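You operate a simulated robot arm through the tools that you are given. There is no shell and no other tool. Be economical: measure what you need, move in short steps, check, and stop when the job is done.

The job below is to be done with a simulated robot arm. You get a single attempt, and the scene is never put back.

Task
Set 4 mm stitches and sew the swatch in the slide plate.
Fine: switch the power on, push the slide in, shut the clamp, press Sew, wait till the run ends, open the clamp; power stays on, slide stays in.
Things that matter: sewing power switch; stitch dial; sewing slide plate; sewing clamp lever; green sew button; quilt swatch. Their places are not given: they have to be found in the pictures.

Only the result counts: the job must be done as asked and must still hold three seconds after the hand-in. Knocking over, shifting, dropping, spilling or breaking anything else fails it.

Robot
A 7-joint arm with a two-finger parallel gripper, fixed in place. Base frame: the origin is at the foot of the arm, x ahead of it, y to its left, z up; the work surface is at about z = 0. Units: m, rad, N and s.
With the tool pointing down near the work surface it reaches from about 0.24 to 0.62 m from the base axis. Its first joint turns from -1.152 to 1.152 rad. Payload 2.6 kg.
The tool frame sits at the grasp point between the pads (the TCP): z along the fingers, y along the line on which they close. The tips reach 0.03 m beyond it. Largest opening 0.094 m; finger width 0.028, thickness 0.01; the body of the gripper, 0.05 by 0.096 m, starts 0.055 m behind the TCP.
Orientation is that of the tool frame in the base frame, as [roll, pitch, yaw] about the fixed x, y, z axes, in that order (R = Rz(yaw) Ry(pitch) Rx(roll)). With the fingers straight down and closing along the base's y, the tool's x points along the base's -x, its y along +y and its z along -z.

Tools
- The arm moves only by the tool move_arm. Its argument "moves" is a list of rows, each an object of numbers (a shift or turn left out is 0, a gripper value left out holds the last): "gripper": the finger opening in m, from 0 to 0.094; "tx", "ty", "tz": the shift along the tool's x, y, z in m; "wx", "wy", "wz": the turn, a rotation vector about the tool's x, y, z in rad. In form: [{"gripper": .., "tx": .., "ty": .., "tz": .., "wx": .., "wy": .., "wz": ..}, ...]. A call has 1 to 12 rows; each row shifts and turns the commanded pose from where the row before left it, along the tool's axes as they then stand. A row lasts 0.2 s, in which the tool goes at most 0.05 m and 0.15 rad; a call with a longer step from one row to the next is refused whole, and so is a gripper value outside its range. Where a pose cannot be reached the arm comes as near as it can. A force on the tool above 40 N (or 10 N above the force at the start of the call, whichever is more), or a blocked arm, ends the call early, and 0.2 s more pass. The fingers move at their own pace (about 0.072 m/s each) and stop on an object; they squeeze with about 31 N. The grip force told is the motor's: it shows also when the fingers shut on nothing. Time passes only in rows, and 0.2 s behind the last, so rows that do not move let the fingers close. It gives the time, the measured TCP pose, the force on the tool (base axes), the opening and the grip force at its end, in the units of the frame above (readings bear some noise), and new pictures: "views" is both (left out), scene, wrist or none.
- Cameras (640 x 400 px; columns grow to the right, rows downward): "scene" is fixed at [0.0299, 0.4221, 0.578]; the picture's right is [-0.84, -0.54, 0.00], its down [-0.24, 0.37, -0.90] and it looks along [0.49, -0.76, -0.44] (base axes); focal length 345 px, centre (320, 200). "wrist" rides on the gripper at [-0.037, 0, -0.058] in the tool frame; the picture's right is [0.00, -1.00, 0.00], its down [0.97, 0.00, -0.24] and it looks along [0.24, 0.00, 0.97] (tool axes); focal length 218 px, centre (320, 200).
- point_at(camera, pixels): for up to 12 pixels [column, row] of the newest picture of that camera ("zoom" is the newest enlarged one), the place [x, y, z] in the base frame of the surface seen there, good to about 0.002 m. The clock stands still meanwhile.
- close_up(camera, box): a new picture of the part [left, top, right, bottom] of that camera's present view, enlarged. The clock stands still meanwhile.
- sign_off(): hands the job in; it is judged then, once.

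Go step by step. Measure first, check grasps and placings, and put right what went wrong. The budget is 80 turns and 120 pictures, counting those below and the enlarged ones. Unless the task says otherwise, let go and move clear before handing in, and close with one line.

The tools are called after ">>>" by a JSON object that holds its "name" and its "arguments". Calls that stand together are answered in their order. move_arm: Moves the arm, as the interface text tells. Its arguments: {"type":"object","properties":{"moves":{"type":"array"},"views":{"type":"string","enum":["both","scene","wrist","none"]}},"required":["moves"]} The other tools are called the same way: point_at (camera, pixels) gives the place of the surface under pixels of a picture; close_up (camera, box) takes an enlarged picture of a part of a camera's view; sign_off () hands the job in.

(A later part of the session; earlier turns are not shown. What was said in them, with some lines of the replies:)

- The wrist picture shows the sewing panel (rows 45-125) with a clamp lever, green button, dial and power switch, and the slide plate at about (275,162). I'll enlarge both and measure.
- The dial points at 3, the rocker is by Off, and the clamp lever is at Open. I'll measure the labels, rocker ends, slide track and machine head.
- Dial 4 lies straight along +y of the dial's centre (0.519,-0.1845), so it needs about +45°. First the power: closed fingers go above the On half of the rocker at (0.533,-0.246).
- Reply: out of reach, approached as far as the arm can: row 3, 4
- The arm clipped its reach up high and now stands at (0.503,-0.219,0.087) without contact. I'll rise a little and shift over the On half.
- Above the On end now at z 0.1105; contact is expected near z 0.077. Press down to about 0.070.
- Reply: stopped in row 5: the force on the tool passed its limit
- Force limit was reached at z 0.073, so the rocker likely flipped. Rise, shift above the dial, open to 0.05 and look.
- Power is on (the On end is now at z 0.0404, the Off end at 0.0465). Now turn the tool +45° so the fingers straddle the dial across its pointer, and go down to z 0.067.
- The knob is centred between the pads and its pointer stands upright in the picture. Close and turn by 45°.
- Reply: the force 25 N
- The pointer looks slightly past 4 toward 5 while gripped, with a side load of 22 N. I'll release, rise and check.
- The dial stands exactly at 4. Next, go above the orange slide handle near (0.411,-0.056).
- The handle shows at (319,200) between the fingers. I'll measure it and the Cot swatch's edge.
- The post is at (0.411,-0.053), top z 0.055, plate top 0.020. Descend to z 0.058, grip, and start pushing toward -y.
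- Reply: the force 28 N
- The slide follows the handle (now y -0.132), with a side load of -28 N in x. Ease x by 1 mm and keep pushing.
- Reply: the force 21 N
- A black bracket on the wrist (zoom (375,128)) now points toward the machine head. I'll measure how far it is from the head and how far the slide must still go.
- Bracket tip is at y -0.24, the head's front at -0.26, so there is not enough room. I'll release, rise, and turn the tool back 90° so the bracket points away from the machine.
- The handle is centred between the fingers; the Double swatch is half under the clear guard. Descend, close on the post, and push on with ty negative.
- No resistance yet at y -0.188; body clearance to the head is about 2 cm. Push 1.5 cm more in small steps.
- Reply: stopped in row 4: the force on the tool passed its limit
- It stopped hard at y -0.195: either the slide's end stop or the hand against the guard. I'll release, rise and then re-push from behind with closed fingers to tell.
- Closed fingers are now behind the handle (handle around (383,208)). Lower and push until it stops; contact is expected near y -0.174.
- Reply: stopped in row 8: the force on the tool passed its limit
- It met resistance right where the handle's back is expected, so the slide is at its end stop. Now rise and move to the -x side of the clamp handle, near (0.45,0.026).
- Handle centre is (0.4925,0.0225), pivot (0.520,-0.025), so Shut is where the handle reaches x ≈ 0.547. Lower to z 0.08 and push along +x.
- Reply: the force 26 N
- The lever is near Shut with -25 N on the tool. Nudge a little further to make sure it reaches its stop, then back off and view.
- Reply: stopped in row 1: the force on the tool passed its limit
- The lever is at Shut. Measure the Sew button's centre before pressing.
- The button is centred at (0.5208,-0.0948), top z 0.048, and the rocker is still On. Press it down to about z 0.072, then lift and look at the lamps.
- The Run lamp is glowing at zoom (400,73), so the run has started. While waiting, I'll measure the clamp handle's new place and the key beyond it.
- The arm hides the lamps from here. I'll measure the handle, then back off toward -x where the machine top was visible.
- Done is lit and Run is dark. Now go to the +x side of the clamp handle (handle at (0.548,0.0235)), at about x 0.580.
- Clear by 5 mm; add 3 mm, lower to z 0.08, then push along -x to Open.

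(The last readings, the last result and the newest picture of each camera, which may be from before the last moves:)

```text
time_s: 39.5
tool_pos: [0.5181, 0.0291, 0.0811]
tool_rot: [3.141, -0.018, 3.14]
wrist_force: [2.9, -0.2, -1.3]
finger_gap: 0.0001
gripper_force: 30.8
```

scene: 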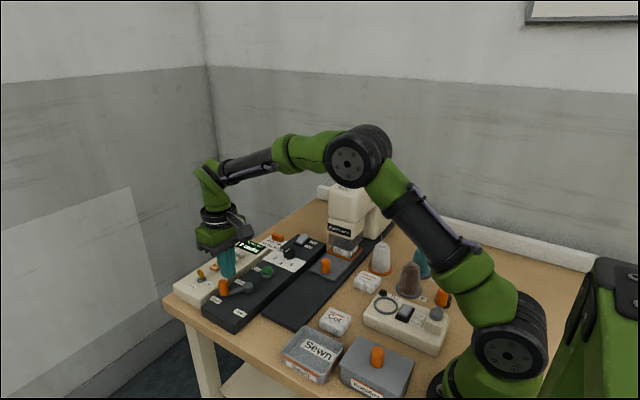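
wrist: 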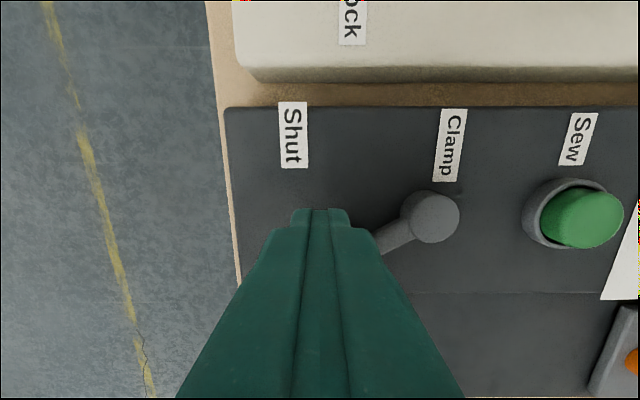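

The handle swings toward Open; no stop felt yet. Push a few mm more until the stop.

>>> {"name": "move_arm", "arguments": {"moves": [{"tx": 0.003}, {"tx": 0.003}, {"tx": 0.002}, {}], "views": "none"}}

>>> {"name": "move_arm", "arguments": {"moves": [{"tx": -0.012}, {"tz": -0.04}, {"tz": -0.04}, {"tx": 0.04}, {"tx": 0.04}, {}], "views": "both"}}

>>> {"name": "close_up", "arguments": {"camera": "scene", "box": [185, 150, 425, 330]}}

```text
time_s: 40.1
tool_pos: [0.5147, 0.0304, 0.0839]
tool_rot: [-3.14, -0.001, -3.134]
wrist_force: [7.8, 2.1, -2.9]
finger_gap: 0.0002
gripper_force: 31.2
stopped in row 3: the force on the tool passed its limit (the readings are from after the stop); the commanded pose is now the measured one
```

```text
time_s: 41.5
tool_pos: [0.448, 0.0283, 0.163]
tool_rot: [-3.141, -0.003, -3.136]
wrist_force: [0.5, 0.3, -0.6]
finger_gap: 0.0
gripper_force: 30.9
```

scene: 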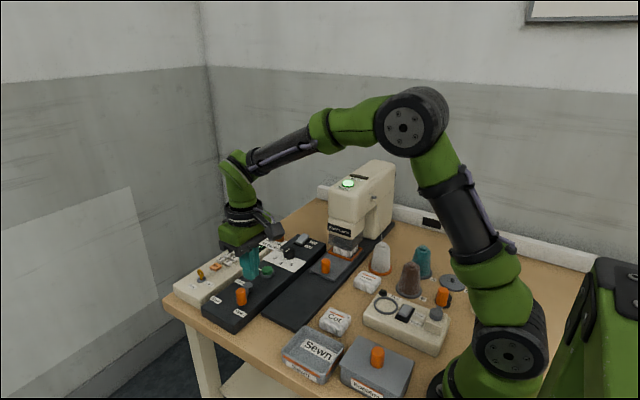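
wrist: 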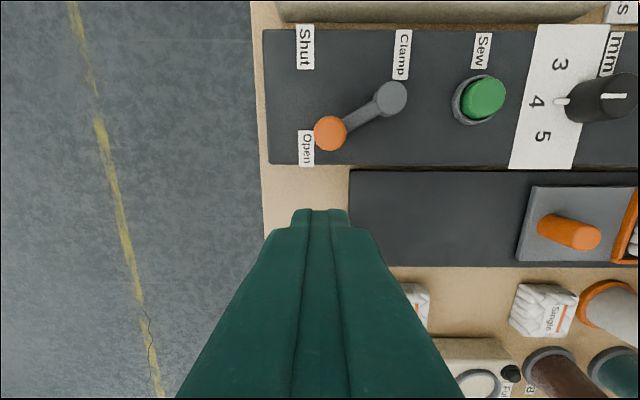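

```text
2.22 times, centred on (305, 240) of scene
```

zoom: 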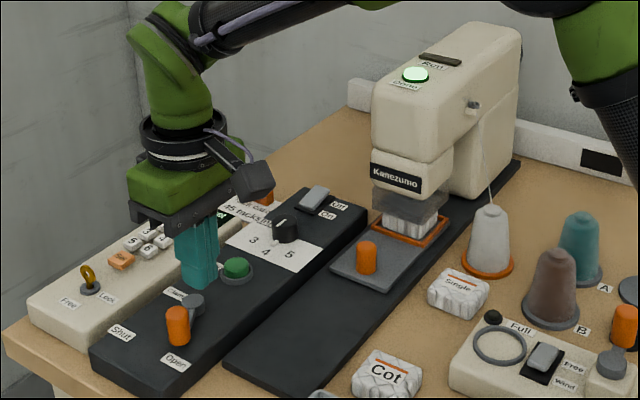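

The clamp is back at Open against its stop, Done is lit, the dial is on 4, the power is on, and the slide is in. The arm is clear, so I'm handing in.

>>> {"name": "sign_off", "arguments": {}}

```text
The job is handed in.
```

The swatch in the slide plate is sewn with the dial at 4 mm: the Done lamp lit after the run, the clamp is open again, power is still on and the slide is still in.
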